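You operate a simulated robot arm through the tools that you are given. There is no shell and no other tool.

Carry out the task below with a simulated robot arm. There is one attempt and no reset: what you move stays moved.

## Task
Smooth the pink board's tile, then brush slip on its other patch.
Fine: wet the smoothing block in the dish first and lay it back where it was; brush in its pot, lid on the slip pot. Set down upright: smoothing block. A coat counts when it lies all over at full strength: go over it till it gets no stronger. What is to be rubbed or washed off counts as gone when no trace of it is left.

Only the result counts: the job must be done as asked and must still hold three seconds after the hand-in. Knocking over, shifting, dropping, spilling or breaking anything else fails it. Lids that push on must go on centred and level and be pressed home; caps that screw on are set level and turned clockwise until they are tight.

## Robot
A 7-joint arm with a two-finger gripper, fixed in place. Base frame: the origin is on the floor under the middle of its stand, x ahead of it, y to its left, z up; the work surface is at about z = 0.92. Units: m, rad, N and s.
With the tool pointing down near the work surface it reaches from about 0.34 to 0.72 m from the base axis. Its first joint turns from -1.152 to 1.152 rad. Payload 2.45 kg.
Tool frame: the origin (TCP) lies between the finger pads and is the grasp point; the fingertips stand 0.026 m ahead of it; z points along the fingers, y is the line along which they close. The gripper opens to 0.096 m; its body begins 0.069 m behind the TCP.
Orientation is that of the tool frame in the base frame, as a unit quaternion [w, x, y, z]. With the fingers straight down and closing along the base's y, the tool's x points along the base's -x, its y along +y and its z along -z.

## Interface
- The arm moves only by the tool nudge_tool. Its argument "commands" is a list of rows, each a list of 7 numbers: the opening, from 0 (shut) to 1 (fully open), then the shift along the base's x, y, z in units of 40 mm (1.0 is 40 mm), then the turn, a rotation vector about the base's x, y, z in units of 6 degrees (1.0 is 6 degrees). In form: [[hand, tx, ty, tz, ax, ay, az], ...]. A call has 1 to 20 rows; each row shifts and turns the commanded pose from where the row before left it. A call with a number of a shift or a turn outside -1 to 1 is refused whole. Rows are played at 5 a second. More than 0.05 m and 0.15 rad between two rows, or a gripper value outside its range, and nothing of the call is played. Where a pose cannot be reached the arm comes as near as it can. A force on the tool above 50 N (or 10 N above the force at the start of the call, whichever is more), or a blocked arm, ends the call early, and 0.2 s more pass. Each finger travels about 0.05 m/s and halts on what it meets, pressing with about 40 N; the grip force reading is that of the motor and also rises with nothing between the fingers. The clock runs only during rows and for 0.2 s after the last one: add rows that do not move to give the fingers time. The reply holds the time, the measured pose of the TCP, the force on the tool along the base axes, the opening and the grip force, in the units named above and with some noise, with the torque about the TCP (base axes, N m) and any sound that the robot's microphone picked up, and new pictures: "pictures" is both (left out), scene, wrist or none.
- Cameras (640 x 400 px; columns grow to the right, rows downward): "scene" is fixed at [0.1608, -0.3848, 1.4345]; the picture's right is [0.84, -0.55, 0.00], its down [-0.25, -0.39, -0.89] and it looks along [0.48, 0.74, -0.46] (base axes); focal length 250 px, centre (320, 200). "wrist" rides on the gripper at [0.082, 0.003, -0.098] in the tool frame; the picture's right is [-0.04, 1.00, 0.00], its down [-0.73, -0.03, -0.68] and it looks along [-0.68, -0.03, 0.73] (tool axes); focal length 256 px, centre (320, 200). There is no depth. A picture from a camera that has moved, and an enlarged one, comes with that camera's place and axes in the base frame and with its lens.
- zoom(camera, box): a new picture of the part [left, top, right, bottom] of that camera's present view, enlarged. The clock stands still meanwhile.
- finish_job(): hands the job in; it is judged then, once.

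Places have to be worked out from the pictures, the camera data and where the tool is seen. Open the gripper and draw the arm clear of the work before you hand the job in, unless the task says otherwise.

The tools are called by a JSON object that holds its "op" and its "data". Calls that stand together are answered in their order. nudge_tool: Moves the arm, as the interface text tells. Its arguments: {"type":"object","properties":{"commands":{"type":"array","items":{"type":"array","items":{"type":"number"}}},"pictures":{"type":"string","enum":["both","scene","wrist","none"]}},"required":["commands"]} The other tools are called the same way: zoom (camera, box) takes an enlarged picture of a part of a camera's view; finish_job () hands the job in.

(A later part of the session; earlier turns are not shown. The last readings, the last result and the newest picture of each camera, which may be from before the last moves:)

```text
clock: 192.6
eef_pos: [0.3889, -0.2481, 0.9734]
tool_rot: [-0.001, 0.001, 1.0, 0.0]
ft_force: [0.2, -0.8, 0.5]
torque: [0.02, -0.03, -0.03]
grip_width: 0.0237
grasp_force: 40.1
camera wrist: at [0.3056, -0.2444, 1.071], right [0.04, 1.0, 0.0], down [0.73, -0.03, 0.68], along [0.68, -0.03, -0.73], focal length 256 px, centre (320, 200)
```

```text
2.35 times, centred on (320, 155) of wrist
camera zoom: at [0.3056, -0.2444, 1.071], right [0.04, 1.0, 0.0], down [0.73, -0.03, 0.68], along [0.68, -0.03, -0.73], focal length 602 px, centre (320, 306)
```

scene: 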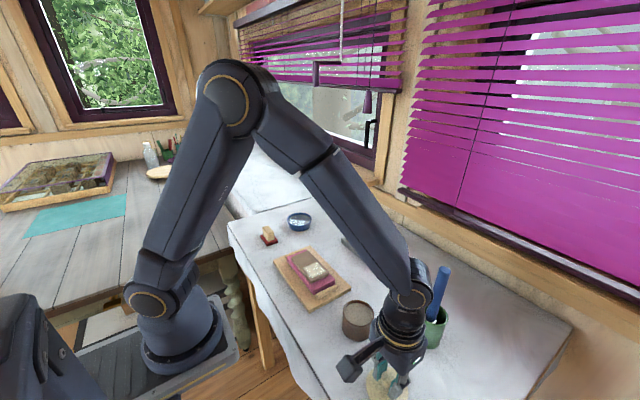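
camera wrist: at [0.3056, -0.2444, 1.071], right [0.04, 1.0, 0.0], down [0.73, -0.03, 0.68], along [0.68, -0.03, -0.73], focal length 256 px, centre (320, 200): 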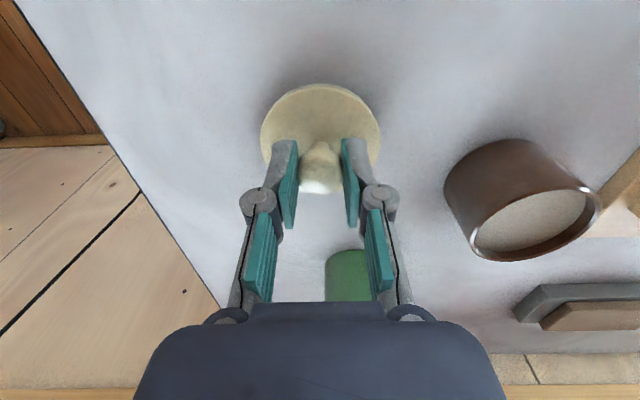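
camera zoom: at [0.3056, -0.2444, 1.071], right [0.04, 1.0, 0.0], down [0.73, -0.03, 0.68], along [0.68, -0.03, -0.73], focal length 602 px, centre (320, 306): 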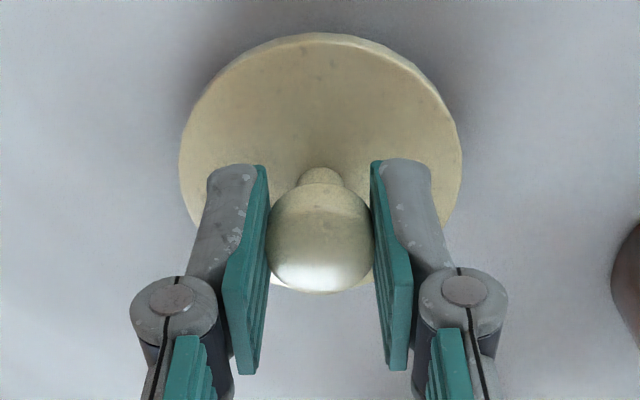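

The knob is gripped (23.7 mm, 40 N). I'll lift slowly.

{"op": "nudge_tool", "data": {"commands": [[0, 0, 0, 0.05, 0, 0, 0], [0, 0, 0, 0.05, 0, 0, 0], [0, 0, 0, 0.1, 0, 0, 0], [0, 0, 0, 0.15, 0, 0, 0], [0, 0, 0, 0.2, 0, 0, 0], [0, 0, 0, 0.25, 0, 0, 0], [0, 0, 0, 0.25, 0, 0, 0], [0, 0, 0, 0.25, 0, 0, 0], [0, 0, 0, 0.25, 0, 0, 0], [0, 0, 0, 0.25, 0, 0, 0], [0, 0, 0, 0.2, 0, 0, 0], [0, 0, 0, 0.1, 0, 0, 0], [0, 0, 0, 0, 0, 0, 0]], "pictures": "both"}}

{"op": "zoom", "data": {"camera": "scene", "box": [330, 280, 440, 400]}}

{"op": "zoom", "data": {"camera": "wrist", "box": [230, 70, 410, 240]}}

```text
clock: 195.4
eef_pos: [0.3891, -0.2482, 1.0561]
tool_rot: [0.0, 0.0, 1.0, 0.0]
ft_force: [-0.1, -0.5, -0.6]
torque: [-0.04, -0.01, 0.01]
grip_width: 0.0236
grasp_force: 39.5
camera wrist: at [0.3067, -0.2447, 1.1544], right [0.04, 1.0, 0.0], down [0.73, -0.03, 0.68], along [0.68, -0.03, -0.73], focal length 256 px, centre (320, 200)
```

scene: 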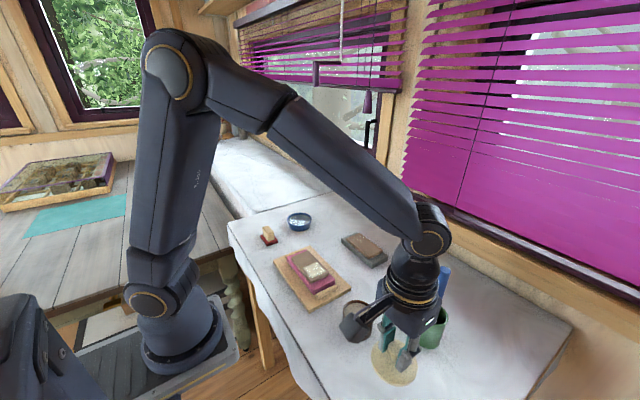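
wrist: 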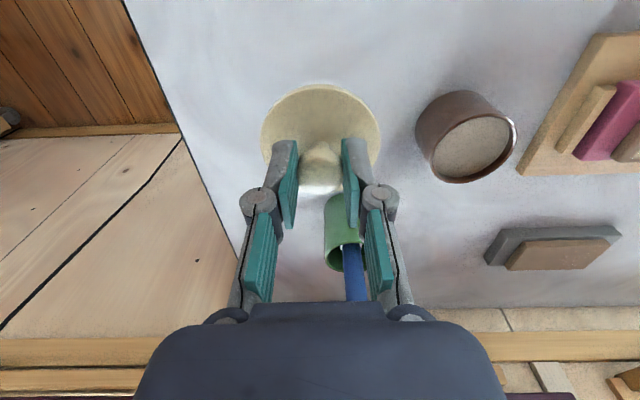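

```text
3.33 times, centred on (385, 340) of scene
camera zoom: at [0.1608, -0.3848, 1.4345], right [0.84, -0.55, 0.0], down [-0.25, -0.39, -0.89], along [0.48, 0.74, -0.46], focal length 832 px, centre (103, -267)
```

zoom: 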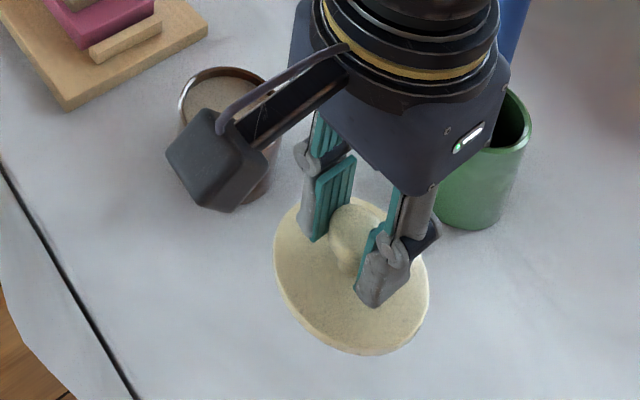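

```text
2.35 times, centred on (320, 155) of wrist
camera zoom: at [0.3067, -0.2447, 1.1544], right [0.04, 1.0, 0.0], down [0.73, -0.03, 0.68], along [0.68, -0.03, -0.73], focal length 602 px, centre (320, 306)
```

zoom: 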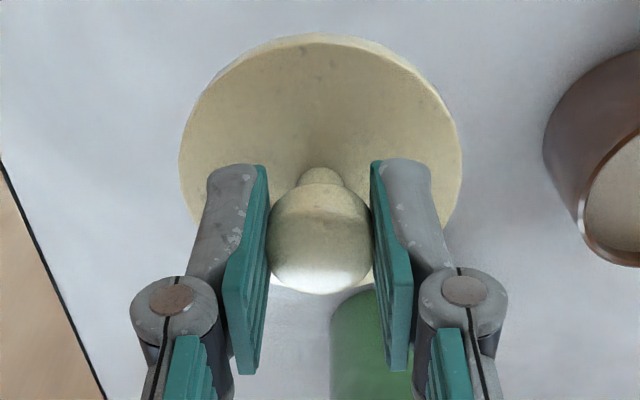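

The lid is held level. I'll carry it slowly to above the slip pot, whose centre is about (0.425, -0.123), staying about 3 cm above its rim.

{"op": "nudge_tool", "data": {"commands": [[0, 0.03, 0.1, 0.1, 0, 0, 0], [0, 0.05, 0.2, 0.1, 0, 0, 0], [0, 0.08, 0.3, 0.05, 0, 0, 0], [0, 0.1, 0.35, 0, 0, 0, 0], [0, 0.1, 0.35, 0, 0, 0, 0], [0, 0.1, 0.35, 0, 0, 0, 0], [0, 0.1, 0.35, 0, 0, 0, 0], [0, 0.1, 0.35, 0, 0, 0, 0], [0, 0.08, 0.3, 0, 0, 0, 0], [0, 0.06, 0.25, 0, 0, 0, 0], [0, 0.03, 0.15, 0, 0, 0, 0], [0, 0.02, 0.08, 0, 0, 0, 0], [0, 0, 0, 0, 0, 0, 0], [0, 0, 0, 0, 0, 0, 0]], "pictures": "both"}}

{"op": "zoom", "data": {"camera": "scene", "box": [310, 250, 420, 350]}}

{"op": "zoom", "data": {"camera": "wrist", "box": [230, 50, 410, 220]}}

```text
clock: 198.4
eef_pos: [0.4217, -0.1234, 1.0657]
tool_rot: [0.0, 0.0, 1.0, 0.0]
ft_force: [-0.1, 0.8, -0.5]
torque: [-0.01, 0.01, -0.01]
grip_width: 0.0238
grasp_force: 39.7
camera wrist: at [0.3402, -0.1201, 1.165], right [0.04, 1.0, 0.0], down [0.73, -0.03, 0.68], along [0.68, -0.03, -0.73], focal length 256 px, centre (320, 200)
```

scene: 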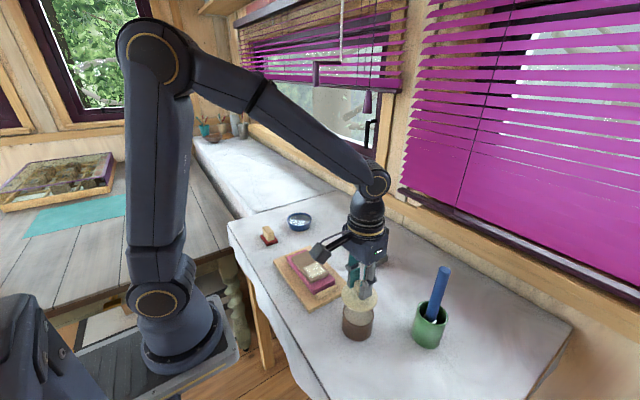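
wrist: 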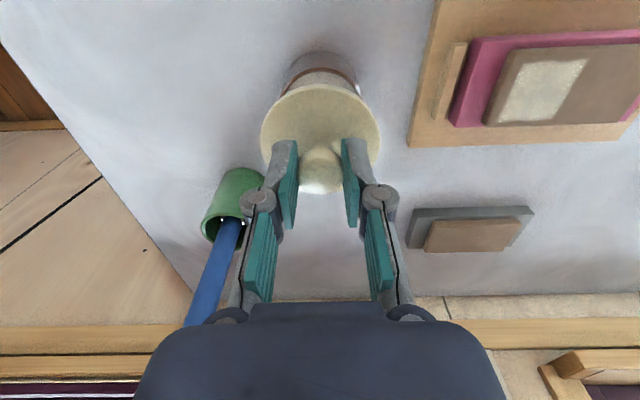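

```text
4.00 times, centred on (365, 300) of scene
camera zoom: at [0.1608, -0.3848, 1.4345], right [0.84, -0.55, 0.0], down [-0.25, -0.39, -0.89], along [0.48, 0.74, -0.46], focal length 998 px, centre (140, -200)
```

zoom: 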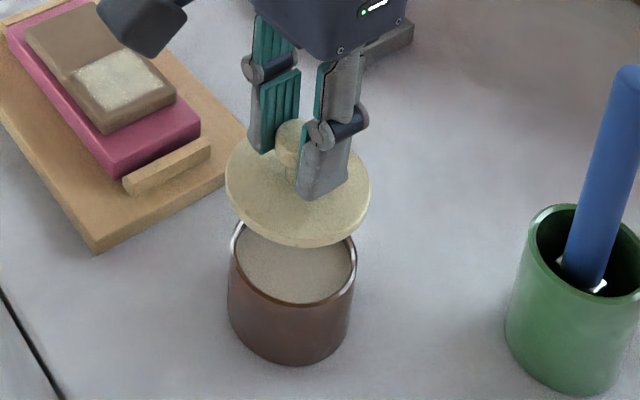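

```text
2.35 times, centred on (320, 135) of wrist
camera zoom: at [0.3402, -0.1201, 1.165], right [0.04, 1.0, 0.0], down [0.73, -0.03, 0.68], along [0.68, -0.03, -0.73], focal length 602 px, centre (320, 353)
```

zoom: 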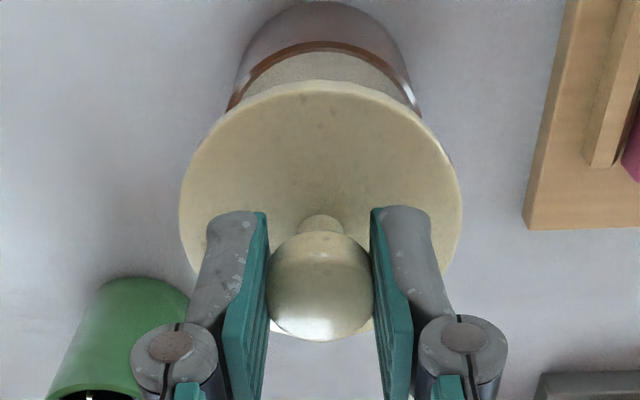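

The lid is nearly centred over the pot, needing about (+1.0, +1.4) mm. I'll correct that and lower to a few mm above the rim, then check again.

{"op": "nudge_tool", "data": {"commands": [[0, 0.025, 0.035, -0.15, 0, 0, 0], [0, 0, 0, -0.25, 0, 0, 0], [0, 0, 0, -0.2, 0, 0, 0], [0, 0, 0, -0.1, 0, 0, 0], [0, 0, 0, 0, 0, 0, 0], [0, 0, 0, 0, 0, 0, 0]], "pictures": "both"}}

{"op": "zoom", "data": {"camera": "scene", "box": [330, 265, 400, 345]}}

{"op": "zoom", "data": {"camera": "wrist", "box": [230, 50, 410, 220]}}

```text
clock: 199.8
eef_pos: [0.4234, -0.1217, 1.0373]
tool_rot: [0.0, 0.0, 1.0, 0.0]
ft_force: [0.3, 0.0, -0.3]
torque: [0.0, 0.0, 0.0]
grip_width: 0.0237
grasp_force: 40.5
camera wrist: at [0.3408, -0.1177, 1.1364], right [0.04, 1.0, 0.0], down [0.73, -0.03, 0.68], along [0.68, -0.03, -0.73], focal length 256 px, centre (320, 200)
```

scene: 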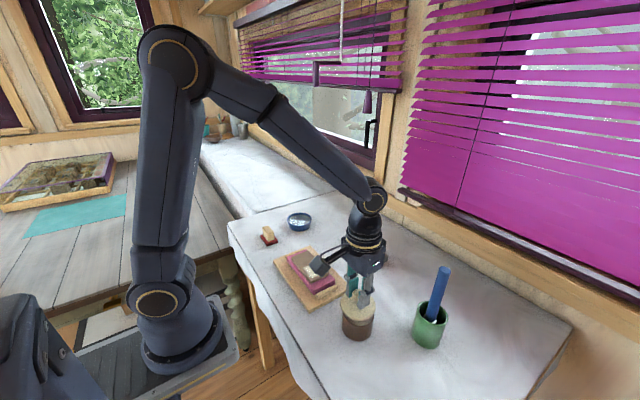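
wrist: 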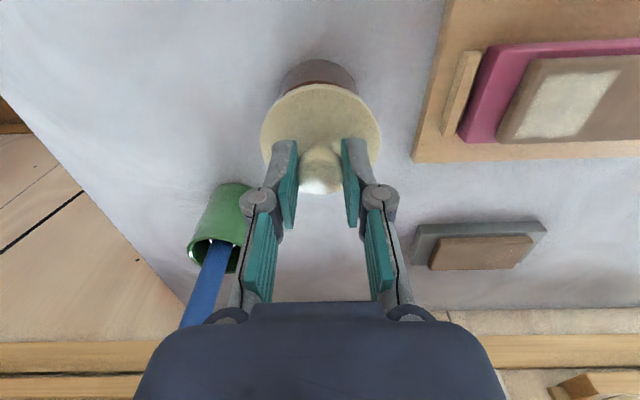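

```text
5.00 times, centred on (365, 305) of scene
camera zoom: at [0.1608, -0.3848, 1.4345], right [0.84, -0.55, 0.0], down [-0.25, -0.39, -0.89], along [0.48, 0.74, -0.46], focal length 1247 px, centre (95, -325)
```

zoom: 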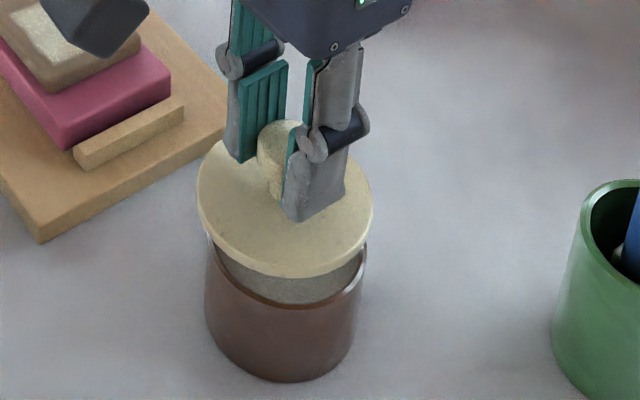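

```text
2.35 times, centred on (320, 135) of wrist
camera zoom: at [0.3408, -0.1177, 1.1364], right [0.04, 1.0, 0.0], down [0.73, -0.03, 0.68], along [0.68, -0.03, -0.73], focal length 602 px, centre (320, 353)
```

zoom: 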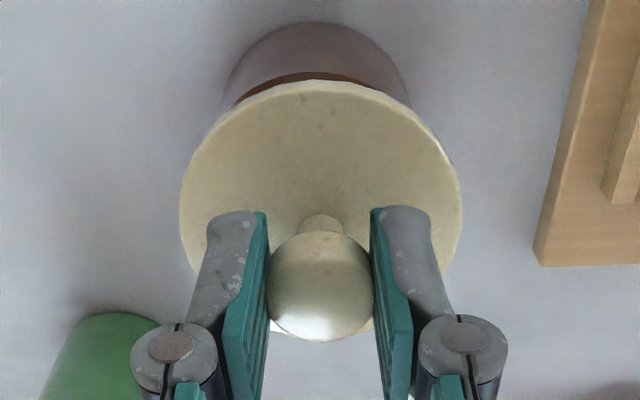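

The lid is aligned with the pot to within about 1 mm. I'll lower in small steps to contact.

{"op": "nudge_tool", "data": {"commands": [[0, 0.015, 0, -0.1, 0, 0, 0], [0, 0, 0, -0.05, 0, 0, 0], [0, 0, 0, 0, 0, 0, 0]], "pictures": "none"}}

{"op": "nudge_tool", "data": {"commands": [[0, 0, 0, -0.04, 0, 0, 0], [0, 0, 0, 0, 0, 0, 0]], "pictures": "none"}}

{"op": "zoom", "data": {"camera": "scene", "box": [335, 280, 395, 340]}}

```text
clock: 200.6
eef_pos: [0.4242, -0.1216, 1.0315]
tool_rot: [0.0, 0.0, 1.0, 0.0]
ft_force: [0.3, 0.3, -1.4]
torque: [-0.02, -0.01, -0.04]
grip_width: 0.0239
grasp_force: 39.6
```

```text
clock: 201.2
eef_pos: [0.4237, -0.1209, 1.0303]
tool_rot: [0.001, 0.001, 1.0, -0.001]
ft_force: [0.0, -0.1, -0.2]
torque: [0.01, -0.02, 0.05]
grip_width: 0.0237
grasp_force: 39.7
```

```text
6.67 times, centred on (365, 310) of scene
camera zoom: at [0.1608, -0.3848, 1.4345], right [0.84, -0.55, 0.0], down [-0.25, -0.39, -0.89], along [0.48, 0.74, -0.46], focal length 1663 px, centre (20, -533)
```

zoom: 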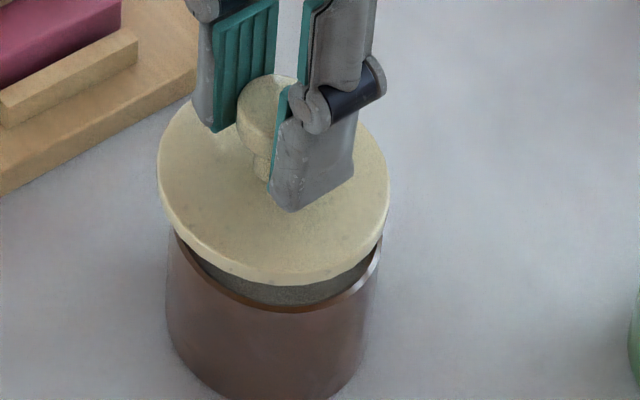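

The lid's disc is about 8 mm above the rim, and a plug underneath is probably about to enter. I'll continue down in 1 mm steps while checking the force.

{"op": "nudge_tool", "data": {"commands": [[0, 0, 0, -0.025, 0, 0, 0], [0, 0, 0, 0, 0, 0, 0]], "pictures": "none"}}

{"op": "nudge_tool", "data": {"commands": [[0, 0, 0, -0.025, 0, 0, 0], [0, 0, 0, 0, 0, 0, 0]], "pictures": "none"}}

{"op": "nudge_tool", "data": {"commands": [[0, 0, 0, -0.025, 0, 0, 0], [0, 0, 0, 0, 0, 0, 0]], "pictures": "none"}}

```text
clock: 201.8
eef_pos: [0.4249, -0.1218, 1.03]
tool_rot: [0.0, 0.001, 1.0, 0.0]
ft_force: [-0.4, -0.6, -0.3]
torque: [0.01, 0.04, 0.0]
grip_width: 0.0237
grasp_force: 40.2
```

```text
clock: 202.4
eef_pos: [0.4237, -0.1204, 1.0276]
tool_rot: [-0.001, 0.001, 1.0, 0.0]
ft_force: [-0.3, -0.5, -0.5]
torque: [-0.01, -0.03, 0.01]
grip_width: 0.0237
grasp_force: 40.7
```

```text
clock: 203.0
eef_pos: [0.4231, -0.1217, 1.0265]
tool_rot: [0.0, -0.001, 1.0, 0.0]
ft_force: [-0.5, 0.6, -0.6]
torque: [-0.04, -0.02, 0.0]
grip_width: 0.0237
grasp_force: 39.8
```

{"op": "nudge_tool", "data": {"commands": [[0, 0, 0, -0.025, 0, 0, 0], [0, 0, 0, 0, 0, 0, 0]], "pictures": "none"}}

{"op": "nudge_tool", "data": {"commands": [[0, 0, 0, -0.025, 0, 0, 0], [0, 0, 0, 0, 0, 0, 0]], "pictures": "none"}}

{"op": "zoom", "data": {"camera": "scene", "box": [335, 280, 395, 340]}}

{"op": "zoom", "data": {"camera": "wrist", "box": [230, 50, 410, 220]}}

```text
clock: 203.6
eef_pos: [0.4239, -0.1216, 1.0254]
tool_rot: [0.0, -0.001, 1.0, 0.0]
ft_force: [-0.9, 0.4, 0.0]
torque: [0.02, 0.0, 0.04]
grip_width: 0.0239
grasp_force: 40.1
```

```text
clock: 204.2
eef_pos: [0.4233, -0.1202, 1.0254]
tool_rot: [0.0, -0.001, 1.0, 0.0]
ft_force: [0.4, 1.0, -0.6]
torque: [-0.01, -0.02, 0.0]
grip_width: 0.024
grasp_force: 39.4
```

```text
6.67 times, centred on (365, 310) of scene
camera zoom: at [0.1608, -0.3848, 1.4345], right [0.84, -0.55, 0.0], down [-0.25, -0.39, -0.89], along [0.48, 0.74, -0.46], focal length 1663 px, centre (20, -533)
```

zoom: 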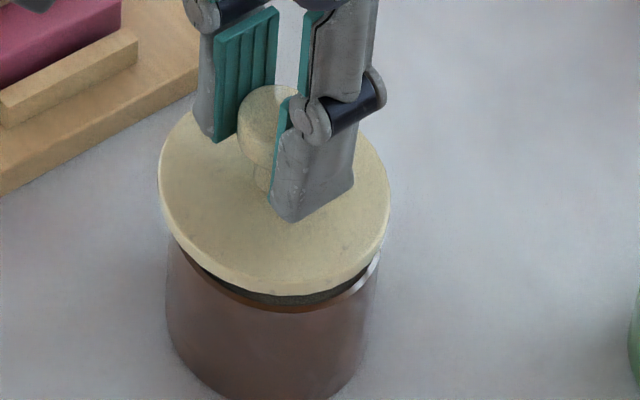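

```text
2.35 times, centred on (320, 135) of wrist
camera zoom: at [0.3423, -0.1178, 1.1243], right [0.04, 1.0, 0.0], down [0.73, -0.03, 0.68], along [0.68, -0.03, -0.73], focal length 602 px, centre (320, 353)
```

zoom: 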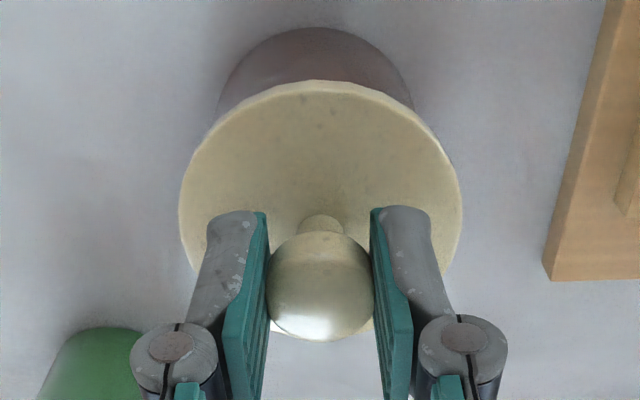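

{"op": "nudge_tool", "data": {"commands": [[0, 0, 0, -0.025, 0, 0, 0], [0, 0, 0, 0, 0, 0, 0]], "pictures": "none"}}

{"op": "nudge_tool", "data": {"commands": [[0, 0, 0, -0.025, 0, 0, 0], [0, 0, 0, 0, 0, 0, 0]], "pictures": "none"}}

{"op": "nudge_tool", "data": {"commands": [[0, 0, 0, -0.025, 0, 0, 0], [0, 0, 0, 0, 0, 0, 0]], "pictures": "none"}}

```text
clock: 204.8
eef_pos: [0.4234, -0.1212, 1.0244]
tool_rot: [0.0, 0.0, 1.0, 0.0]
ft_force: [0.2, -0.4, -0.9]
torque: [-0.03, 0.06, 0.0]
grip_width: 0.0237
grasp_force: 40.3
```

```text
clock: 205.4
eef_pos: [0.4247, -0.1213, 1.0237]
tool_rot: [0.001, 0.0, 1.0, -0.001]
ft_force: [-0.1, -1.0, -0.6]
torque: [0.02, 0.01, 0.01]
grip_width: 0.0237
grasp_force: 40.1
```

```text
clock: 206.0
eef_pos: [0.4236, -0.1223, 1.0229]
tool_rot: [0.0, 0.0, 1.0, 0.0]
ft_force: [0.1, -0.3, -0.3]
torque: [0.01, 0.02, -0.01]
grip_width: 0.0237
grasp_force: 40.5
```

{"op": "nudge_tool", "data": {"commands": [[0, 0, 0, -0.025, 0, 0, 0], [0, 0, 0, 0, 0, 0, 0]], "pictures": "none"}}

{"op": "nudge_tool", "data": {"commands": [[0, 0, 0, -0.025, 0, 0, 0], [0, 0, 0, 0, 0, 0, 0]], "pictures": "none"}}

{"op": "zoom", "data": {"camera": "scene", "box": [335, 280, 395, 340]}}

```text
clock: 206.6
eef_pos: [0.4237, -0.1209, 1.022]
tool_rot: [0.0, 0.001, 1.0, 0.0]
ft_force: [0.2, 0.3, -0.4]
torque: [0.03, 0.0, -0.01]
grip_width: 0.0237
grasp_force: 40.2
```

```text
clock: 207.2
eef_pos: [0.424, -0.1215, 1.0201]
tool_rot: [0.0, 0.0, 1.0, 0.0]
ft_force: [-0.6, -0.3, 0.4]
torque: [0.02, 0.02, -0.01]
grip_width: 0.0237
grasp_force: 39.3
```

```text
6.67 times, centred on (365, 310) of scene
camera zoom: at [0.1608, -0.3848, 1.4345], right [0.84, -0.55, 0.0], down [-0.25, -0.39, -0.89], along [0.48, 0.74, -0.46], focal length 1663 px, centre (20, -533)
```

zoom: 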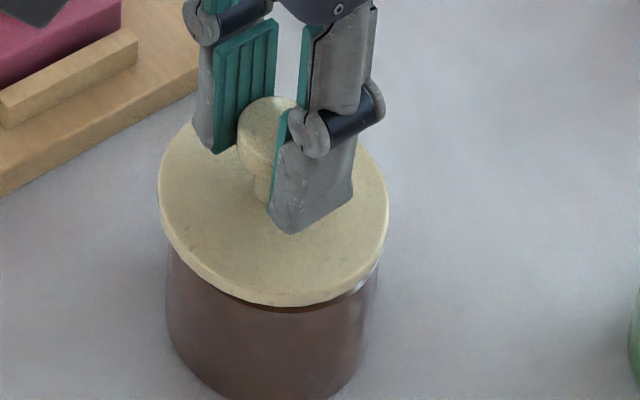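

{"op": "nudge_tool", "data": {"commands": [[0, 0, 0, -0.025, 0, 0, 0], [0, 0, 0, 0, 0, 0, 0]], "pictures": "none"}}

{"op": "nudge_tool", "data": {"commands": [[0, 0, 0, -0.025, 0, 0, 0], [0, 0, 0, 0, 0, 0, 0]], "pictures": "none"}}

{"op": "nudge_tool", "data": {"commands": [[0, 0, 0, -0.025, 0, 0, 0], [0, 0, 0, 0, 0, 0, 0]], "pictures": "none"}}

{"op": "zoom", "data": {"camera": "scene", "box": [335, 280, 395, 340]}}

```text
clock: 207.8
eef_pos: [0.4238, -0.1208, 1.0203]
tool_rot: [0.0, 0.0, 1.0, 0.0]
ft_force: [-0.2, 0.5, -0.2]
torque: [0.01, 0.0, 0.0]
grip_width: 0.0236
grasp_force: 40.1
```

```text
clock: 208.4
eef_pos: [0.4245, -0.1224, 1.0185]
tool_rot: [0.0, 0.0, 1.0, 0.0]
ft_force: [1.1, -0.3, -0.7]
torque: [-0.03, 0.02, 0.02]
grip_width: 0.0239
grasp_force: 39.7
```

```text
clock: 209.0
eef_pos: [0.4246, -0.1225, 1.0174]
tool_rot: [0.0, 0.0, 1.0, 0.0]
ft_force: [0.4, 0.6, -0.7]
torque: [0.02, 0.03, -0.02]
grip_width: 0.0238
grasp_force: 40.1
```

```text
6.67 times, centred on (365, 310) of scene
camera zoom: at [0.1608, -0.3848, 1.4345], right [0.84, -0.55, 0.0], down [-0.25, -0.39, -0.89], along [0.48, 0.74, -0.46], focal length 1663 px, centre (20, -533)
```

zoom: 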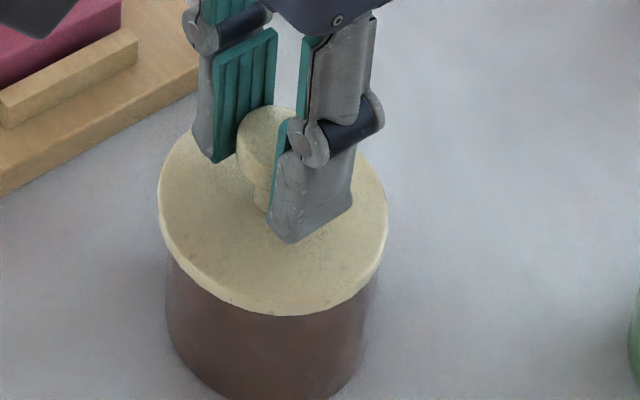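

{"op": "nudge_tool", "data": {"commands": [[0, 0, 0, -0.025, 0, 0, 0], [0, 0, 0, 0, 0, 0, 0]], "pictures": "none"}}

{"op": "nudge_tool", "data": {"commands": [[0, 0, 0, -0.025, 0, 0, 0], [0, 0, 0, 0, 0, 0, 0]], "pictures": "none"}}

{"op": "nudge_tool", "data": {"commands": [[0, 0, 0, -0.025, 0, 0, 0], [0, 0, 0, 0, 0, 0, 0]], "pictures": "none"}}

{"op": "zoom", "data": {"camera": "scene", "box": [335, 280, 395, 340]}}

```text
clock: 209.6
eef_pos: [0.4242, -0.1216, 1.0165]
tool_rot: [0.0, -0.001, 1.0, -0.001]
ft_force: [-0.2, 0.5, 0.5]
torque: [-0.01, 0.01, -0.03]
grip_width: 0.0236
grasp_force: 39.4
```

```text
clock: 210.2
eef_pos: [0.4244, -0.1211, 1.0146]
tool_rot: [-0.001, 0.0, 1.0, 0.0]
ft_force: [-0.4, -0.8, -0.5]
torque: [0.0, 0.0, -0.01]
grip_width: 0.0239
grasp_force: 40.1
```

```text
clock: 210.8
eef_pos: [0.4231, -0.1207, 1.0164]
tool_rot: [0.0, 0.0, 1.0, -0.001]
ft_force: [-3.4, -0.4, 14.3]
torque: [0.05, 0.27, 0.01]
grip_width: 0.0236
grasp_force: 39.7
```

```text
6.67 times, centred on (365, 310) of scene
camera zoom: at [0.1605, -0.3848, 1.4345], right [0.84, -0.55, 0.0], down [-0.25, -0.39, -0.89], along [0.48, 0.74, -0.46], focal length 1663 px, centre (20, -533)
```

zoom: 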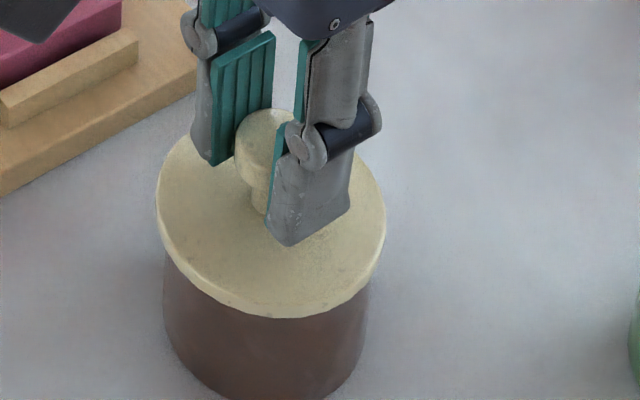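

Contact shows at 14 N with the disc at the rim. I'll press a little further with the grip and see whether the lid seats.

{"op": "nudge_tool", "data": {"commands": [[0, 0, 0, -0.02, 0, 0, 0], [0, 0, 0, 0, 0, 0, 0]], "pictures": "none"}}

{"op": "nudge_tool", "data": {"commands": [[0, 0, 0, -0.02, 0, 0, 0], [0, 0, 0, 0, 0, 0, 0]], "pictures": "both"}}

{"op": "zoom", "data": {"camera": "scene", "box": [335, 280, 395, 340]}}

{"op": "zoom", "data": {"camera": "wrist", "box": [230, 50, 410, 220]}}

```text
clock: 211.4
eef_pos: [0.4235, -0.1223, 1.0152]
tool_rot: [0.001, 0.0, 1.0, 0.0]
ft_force: [-6.2, 5.2, 33.5]
torque: [0.13, 0.25, 0.03]
grip_width: 0.0238
grasp_force: 39.7
```

```text
clock: 212.0
eef_pos: [0.4244, -0.1207, 1.0135]
tool_rot: [0.002, 0.0, 1.0, -0.002]
ft_force: [-0.9, 5.0, 37.3]
torque: [0.09, -0.12, 0.02]
grip_width: 0.0238
grasp_force: 39.9
camera wrist: at [0.3418, -0.1177, 1.1121], right [0.04, 1.0, 0.0], down [0.73, -0.03, 0.68], along [0.68, -0.03, -0.73], focal length 256 px, centre (320, 200)
```

scene: 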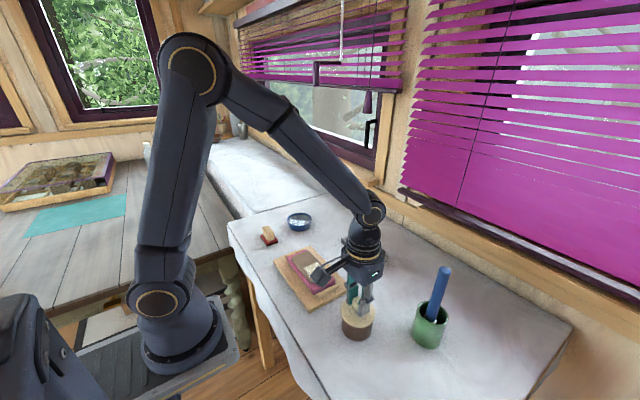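
wrist: 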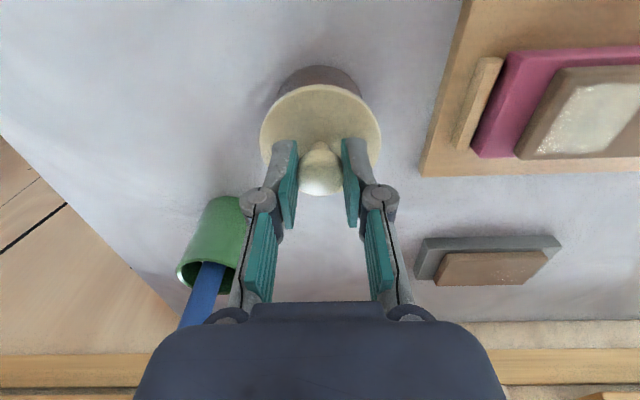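

```text
6.67 times, centred on (365, 310) of scene
camera zoom: at [0.1602, -0.3845, 1.4346], right [0.84, -0.55, 0.0], down [-0.25, -0.39, -0.89], along [0.48, 0.74, -0.46], focal length 1663 px, centre (20, -533)
```

zoom: 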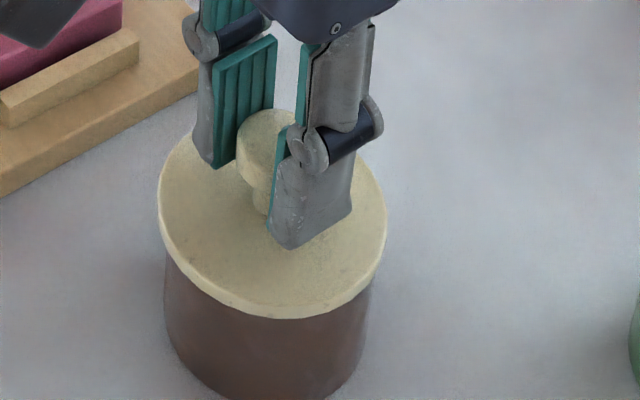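

```text
2.35 times, centred on (320, 135) of wrist
camera zoom: at [0.3418, -0.1177, 1.1121], right [0.04, 1.0, 0.0], down [0.73, -0.03, 0.68], along [0.68, -0.03, -0.73], focal length 602 px, centre (320, 353)
```

zoom: 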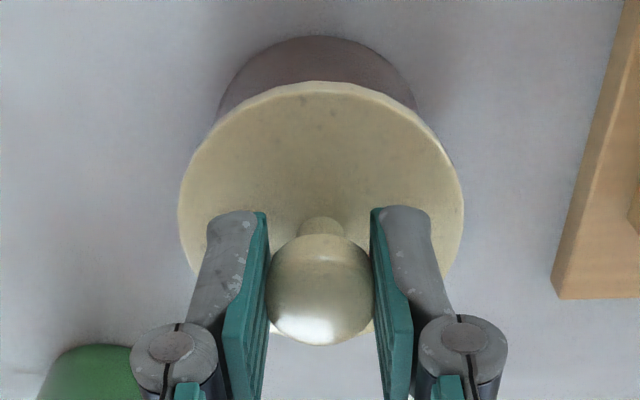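

The lid stays level, and the fingers now slide on the knob at 37 N. I'll relieve the force, release the knob, and then press on the knob's top with closed fingers.

{"op": "nudge_tool", "data": {"commands": [[0, 0, 0, 0.03, 0, 0, 0], [0, 0, 0, 0.01, 0, 0, 0], [0.3, 0, 0, 0, 0, 0, 0], [0.4, 0, 0, 0, 0, 0, 0], [0.5, 0, 0, 0, 0, 0, 0], [0.5, 0, 0, 0, 0, 0, 0], [0.5, 0, 0, 0.2, 0, 0, 0], [0.5, 0, 0, 0.5, 0, 0, 0], [0.5, 0, 0, 0.5, 0, 0, 0], [0.5, 0, 0, 0, 0, 0, 0]], "pictures": "both"}}

{"op": "zoom", "data": {"camera": "scene", "box": [335, 280, 395, 340]}}

{"op": "zoom", "data": {"camera": "wrist", "box": [230, 30, 410, 200]}}

```text
clock: 214.2
eef_pos: [0.4262, -0.1227, 1.0627]
tool_rot: [0.0, 0.0, 1.0, -0.001]
ft_force: [-0.2, 0.6, 0.3]
torque: [0.0, 0.03, -0.03]
grip_width: 0.0481
grasp_force: 0.1
heard: snap
camera wrist: at [0.3432, -0.1185, 1.1619], right [0.04, 1.0, 0.0], down [0.73, -0.03, 0.68], along [0.68, -0.03, -0.73], focal length 256 px, centre (320, 200)
```

scene: 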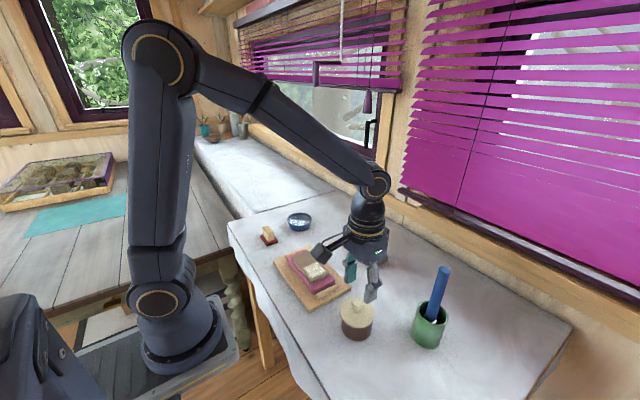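
wrist: 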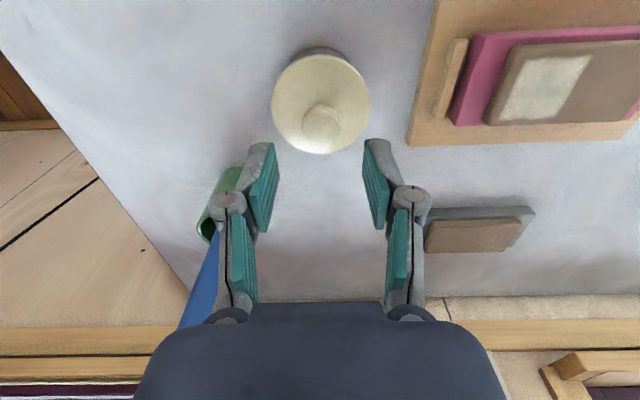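

```text
6.67 times, centred on (365, 310) of scene
camera zoom: at [0.1608, -0.3848, 1.4345], right [0.84, -0.55, 0.0], down [-0.25, -0.39, -0.89], along [0.48, 0.74, -0.46], focal length 1663 px, centre (20, -533)
```

zoom: 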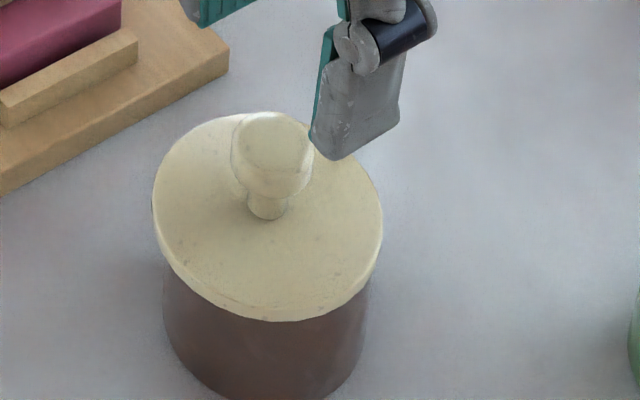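

```text
2.35 times, centred on (320, 115) of wrist
camera zoom: at [0.3432, -0.1185, 1.1619], right [0.04, 1.0, 0.0], down [0.73, -0.03, 0.68], along [0.68, -0.03, -0.73], focal length 602 px, centre (320, 400)
```

zoom: 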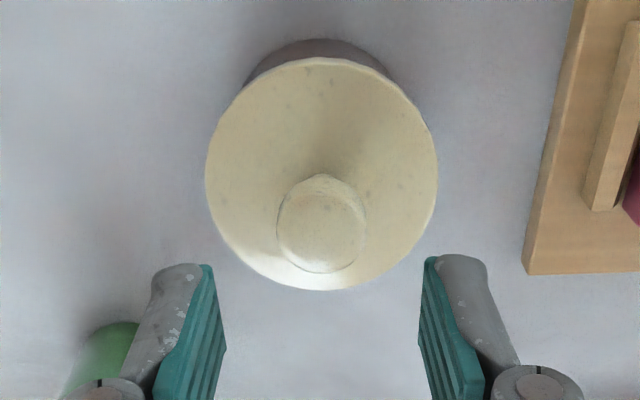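

A "snap" was heard. I'll look closely at how the lid sits before pressing further.

{"op": "zoom", "data": {"camera": "scene", "box": [335, 295, 380, 340]}}

{"op": "zoom", "data": {"camera": "wrist", "box": [265, 40, 375, 160]}}

```text
8.89 times, centred on (358, 318) of scene
camera zoom: at [0.1608, -0.3848, 1.4345], right [0.84, -0.55, 0.0], down [-0.25, -0.39, -0.89], along [0.48, 0.74, -0.46], focal length 2218 px, centre (-13, -844)
```

zoom: 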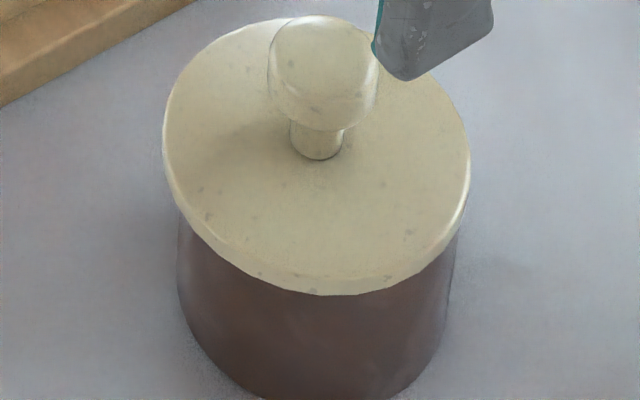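

```text
3.33 times, centred on (320, 100) of wrist
camera zoom: at [0.3432, -0.1185, 1.1619], right [0.04, 1.0, 0.0], down [0.73, -0.03, 0.68], along [0.68, -0.03, -0.73], focal length 853 px, centre (320, 533)
```

zoom: 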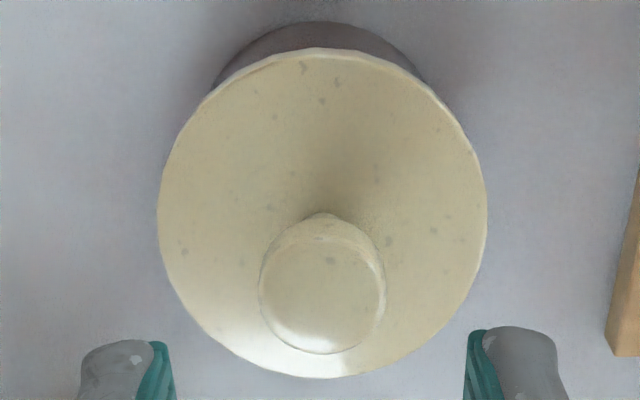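

The lid looks centred and level on the pot, and the snap suggests it has seated. To be sure, I'll close the fingers above the knob and press down on it.

{"op": "nudge_tool", "data": {"commands": [[0.3, -0.05, 0.025, 0.1, 0, 0, 0], [0, 0, 0, 0, 0, 0, 0], [0, 0, 0, 0, 0, 0, 0], [0, 0, 0, 0, 0, 0, 0], [0, 0, 0, -0.3, 0, 0, 0], [0, 0, 0, -0.3, 0, 0, 0], [0, 0, 0, -0.05, 0, 0, 0], [0, 0, 0, 0, 0, 0, 0]], "pictures": "wrist"}}

{"op": "zoom", "data": {"camera": "scene", "box": [335, 275, 395, 340]}}

{"op": "zoom", "data": {"camera": "wrist", "box": [230, 50, 410, 220]}}

```text
clock: 216.0
eef_pos: [0.4231, -0.1213, 1.0398]
tool_rot: [0.0, 0.0, 1.0, 0.0]
ft_force: [0.8, -0.3, 0.0]
torque: [0.01, 0.0, 0.02]
grip_width: 0.0001
grasp_force: 28.0
camera wrist: at [0.3407, -0.1171, 1.1383], right [0.04, 1.0, 0.0], down [0.73, -0.03, 0.68], along [0.68, -0.03, -0.73], focal length 256 px, centre (320, 200)
```

wrist: 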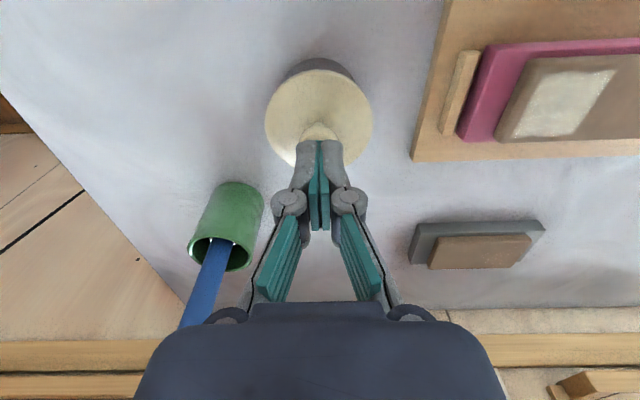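

```text
6.15 times, centred on (365, 308) of scene
camera zoom: at [0.1608, -0.3848, 1.4345], right [0.84, -0.55, 0.0], down [-0.25, -0.39, -0.89], along [0.48, 0.74, -0.46], focal length 1535 px, centre (43, -462)
```

zoom: 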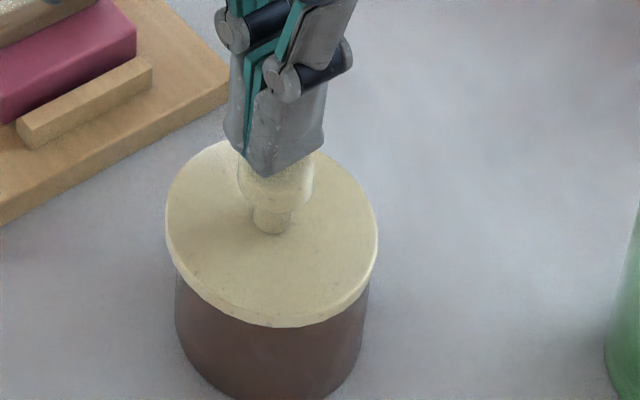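

```text
2.35 times, centred on (320, 135) of wrist
camera zoom: at [0.3407, -0.1171, 1.1383], right [0.04, 1.0, 0.0], down [0.73, -0.03, 0.68], along [0.68, -0.03, -0.73], focal length 602 px, centre (320, 353)
```

zoom: 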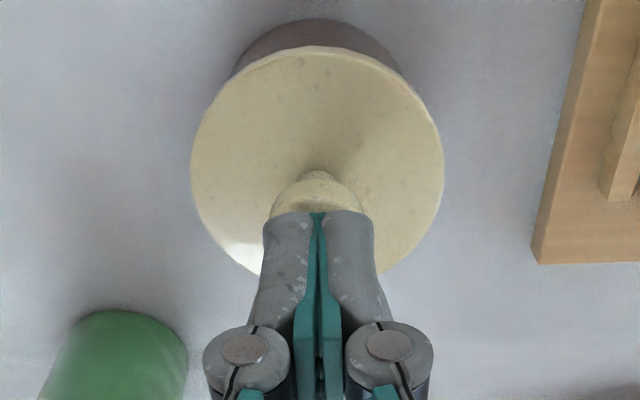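

The closed fingertips are right above the knob. I'll lower gently onto it and press.

{"op": "nudge_tool", "data": {"commands": [[0, 0, 0, -0.1, 0, 0, 0], [0, 0, 0, -0.05, 0, 0, 0], [0, 0, 0, 0, 0, 0, 0]], "pictures": "none"}}

{"op": "nudge_tool", "data": {"commands": [[0, 0, 0, -0.03, 0, 0, 0], [0, 0, 0, 0, 0, 0, 0]], "pictures": "none"}}

```text
clock: 216.8
eef_pos: [0.4219, -0.1209, 1.0339]
tool_rot: [0.0, 0.001, 1.0, -0.001]
ft_force: [-0.4, 0.1, -0.1]
torque: [0.0, -0.01, 0.05]
grip_width: 0.0
grasp_force: 28.6
```

```text
clock: 217.4
eef_pos: [0.4216, -0.1203, 1.0321]
tool_rot: [0.0, -0.001, 1.0, 0.0]
ft_force: [-0.2, 0.6, -0.7]
torque: [0.02, -0.03, -0.04]
grip_width: 0.0
grasp_force: 28.4
```

{"op": "nudge_tool", "data": {"commands": [[0, 0.03, 0, -0.03, 0, 0, 0], [0, 0, 0, 0, 0, 0, 0]], "pictures": "none"}}

{"op": "nudge_tool", "data": {"commands": [[0, 0, 0, -0.03, 0, 0, 0], [0, 0, 0, 0, 0, 0, 0]], "pictures": "none"}}

{"op": "zoom", "data": {"camera": "scene", "box": [335, 275, 395, 340]}}

```text
clock: 218.0
eef_pos: [0.4233, -0.1207, 1.0321]
tool_rot: [0.001, 0.0, 1.0, 0.001]
ft_force: [-3.3, -0.5, 7.3]
torque: [0.0, 0.06, 0.0]
grip_width: 0.0061
grasp_force: 29.2
```

```text
clock: 218.6
eef_pos: [0.4229, -0.1194, 1.0317]
tool_rot: [0.001, 0.0, 1.0, -0.001]
ft_force: [-1.1, 0.0, 15.3]
torque: [-0.01, 0.02, 0.02]
grip_width: 0.0061
grasp_force: 28.2
```

```text
6.15 times, centred on (365, 308) of scene
camera zoom: at [0.1606, -0.3848, 1.4345], right [0.84, -0.55, 0.0], down [-0.25, -0.39, -0.89], along [0.48, 0.74, -0.46], focal length 1535 px, centre (43, -462)
```

zoom: 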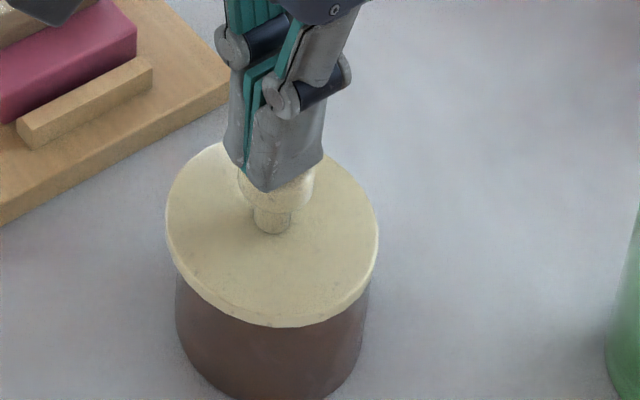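

{"op": "nudge_tool", "data": {"commands": [[0, 0, 0, -0.03, 0, 0, 0], [0, 0, 0, 0, 0, 0, 0]], "pictures": "none"}}

{"op": "nudge_tool", "data": {"commands": [[0, 0, 0, -0.025, 0, 0, 0], [0, 0, 0, 0, 0, 0, 0]], "pictures": "none"}}

{"op": "zoom", "data": {"camera": "scene", "box": [335, 275, 395, 340]}}

```text
clock: 219.2
eef_pos: [0.4238, -0.1204, 1.0308]
tool_rot: [0.003, 0.0, 1.0, 0.0]
ft_force: [-4.8, -0.6, 33.4]
torque: [0.01, 0.15, -0.01]
grip_width: 0.006
grasp_force: 28.1
```

```text
clock: 219.6
eef_pos: [0.4237, -0.1204, 1.0323]
tool_rot: [0.001, 0.0, 1.0, -0.001]
ft_force: [-5.0, 2.4, 13.6]
torque: [0.07, 0.15, -0.01]
grip_width: 0.0061
grasp_force: 28.6
stopped in row 2: the force on the tool passed its limit at 54 N (the readings are from after the stop); the commanded pose is now the measured one
```

```text
6.15 times, centred on (365, 308) of scene
camera zoom: at [0.1604, -0.3847, 1.4346], right [0.84, -0.55, 0.0], down [-0.25, -0.39, -0.89], along [0.48, 0.74, -0.46], focal length 1535 px, centre (43, -462)
```

zoom: 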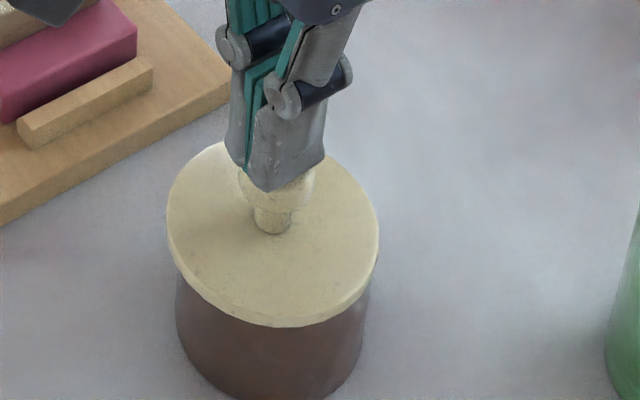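

Pressing up to 54 N made no further movement and no new snap, so the lid is home. I'll raise the hand gently and check the lid.

{"op": "nudge_tool", "data": {"commands": [[0.15, 0, 0, 0.05, 0, 0, 0], [0.2, 0, 0, 0.1, 0, 0, 0], [0.2, 0, 0, 0.4, 0, 0, 0], [0.3, 0, 0, 0.8, 0, 0, 0], [0.5, 0, 0, 0.8, 0, 0, 0], [0.5, -0.5, 0, 0.5, 0, 0, 0], [0.5, -0.5, 0, 0.5, 0, 0, 0], [0.5, 0, 0, 0, 0, 0, 0]], "pictures": "both"}}

{"op": "zoom", "data": {"camera": "scene", "box": [335, 285, 380, 340]}}

{"op": "zoom", "data": {"camera": "scene", "box": [240, 200, 360, 320]}}

{"op": "zoom", "data": {"camera": "scene", "box": [390, 250, 480, 360]}}

```text
clock: 221.4
eef_pos: [0.3821, -0.1188, 1.1557]
tool_rot: [0.002, 0.001, 1.0, 0.0]
ft_force: [-0.4, 0.0, -1.2]
torque: [0.0, -0.03, -0.04]
grip_width: 0.0481
grasp_force: 0.0
camera wrist: at [0.2999, -0.115, 1.2545], right [0.04, 1.0, 0.0], down [0.73, -0.03, 0.68], along [0.68, -0.03, -0.73], focal length 256 px, centre (320, 200)
```

scene: 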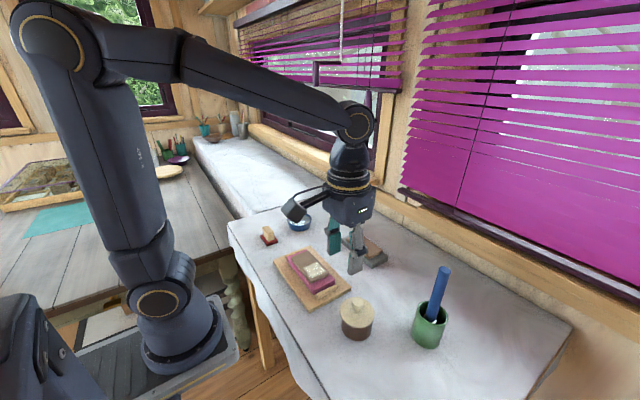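
wrist: 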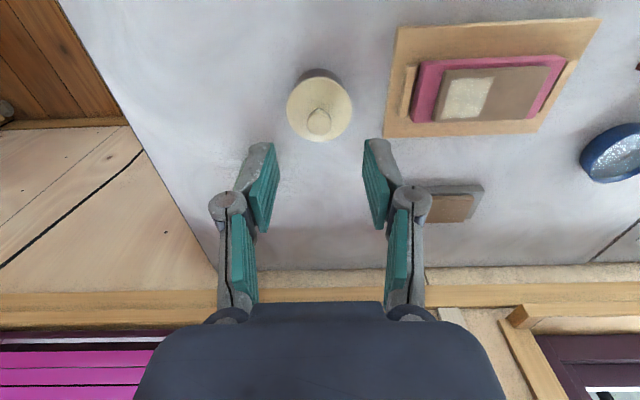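

```text
7.27 times, centred on (358, 312) of scene
camera zoom: at [0.1608, -0.3848, 1.4345], right [0.84, -0.55, 0.0], down [-0.25, -0.39, -0.89], along [0.48, 0.74, -0.46], focal length 1814 px, centre (47, -618)
```

zoom: 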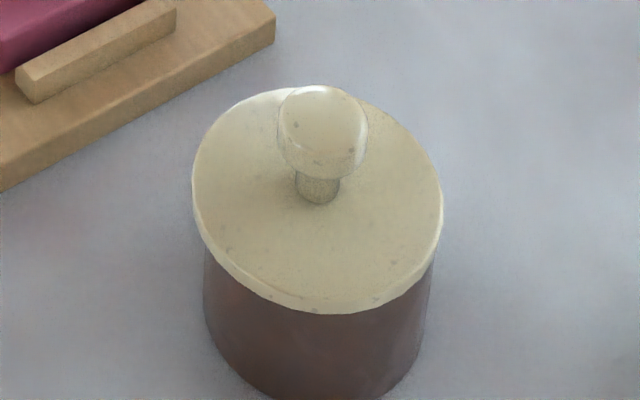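

```text
3.33 times, centred on (300, 260) of scene
camera zoom: at [0.1608, -0.3848, 1.4345], right [0.84, -0.55, 0.0], down [-0.25, -0.39, -0.89], along [0.48, 0.74, -0.46], focal length 832 px, centre (387, 0)
```

zoom: 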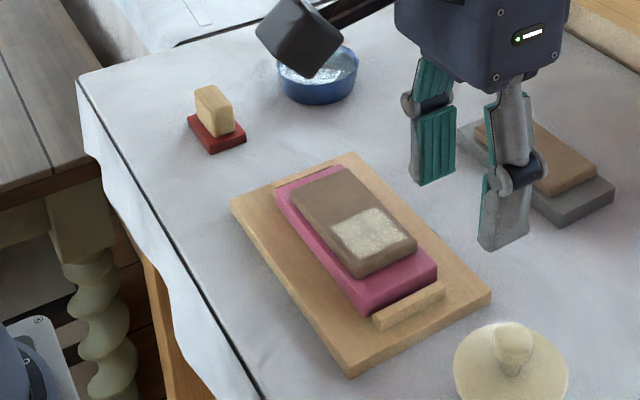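

```text
3.64 times, centred on (435, 305) of scene
camera zoom: at [0.1608, -0.3848, 1.4345], right [0.84, -0.55, 0.0], down [-0.25, -0.39, -0.89], along [0.48, 0.74, -0.46], focal length 907 px, centre (-98, -182)
```

zoom: 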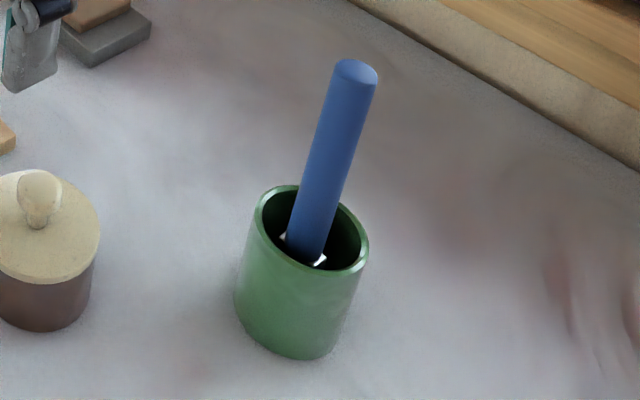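

Everything is in place. I'll take a last close look at the coat and the smoothed half before finishing.

{"op": "zoom", "data": {"camera": "wrist", "box": [400, 40, 580, 140]}}

{"op": "zoom", "data": {"camera": "scene", "box": [292, 245, 332, 285]}}

```text
3.56 times, centred on (490, 90) of wrist
camera zoom: at [0.2999, -0.115, 1.2545], right [0.04, 1.0, 0.0], down [0.73, -0.03, 0.68], along [0.68, -0.03, -0.73], focal length 910 px, centre (-284, 591)
```

zoom: 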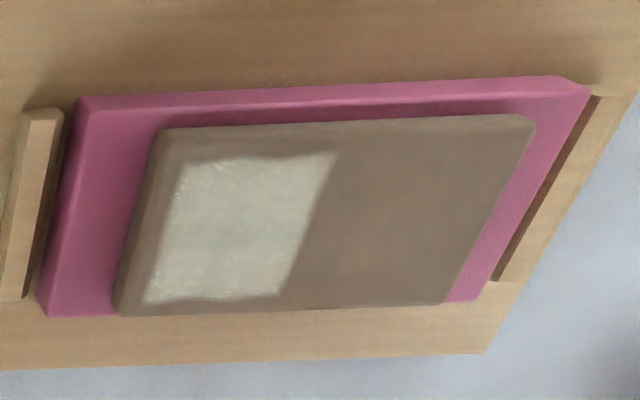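

```text
10.00 times, centred on (312, 265) of scene
camera zoom: at [0.1608, -0.3848, 1.4345], right [0.84, -0.55, 0.0], down [-0.25, -0.39, -0.89], along [0.48, 0.74, -0.46], focal length 2495 px, centre (400, -450)
```

zoom: 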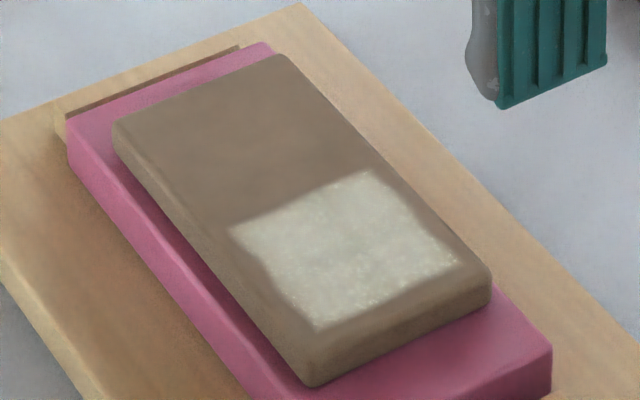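

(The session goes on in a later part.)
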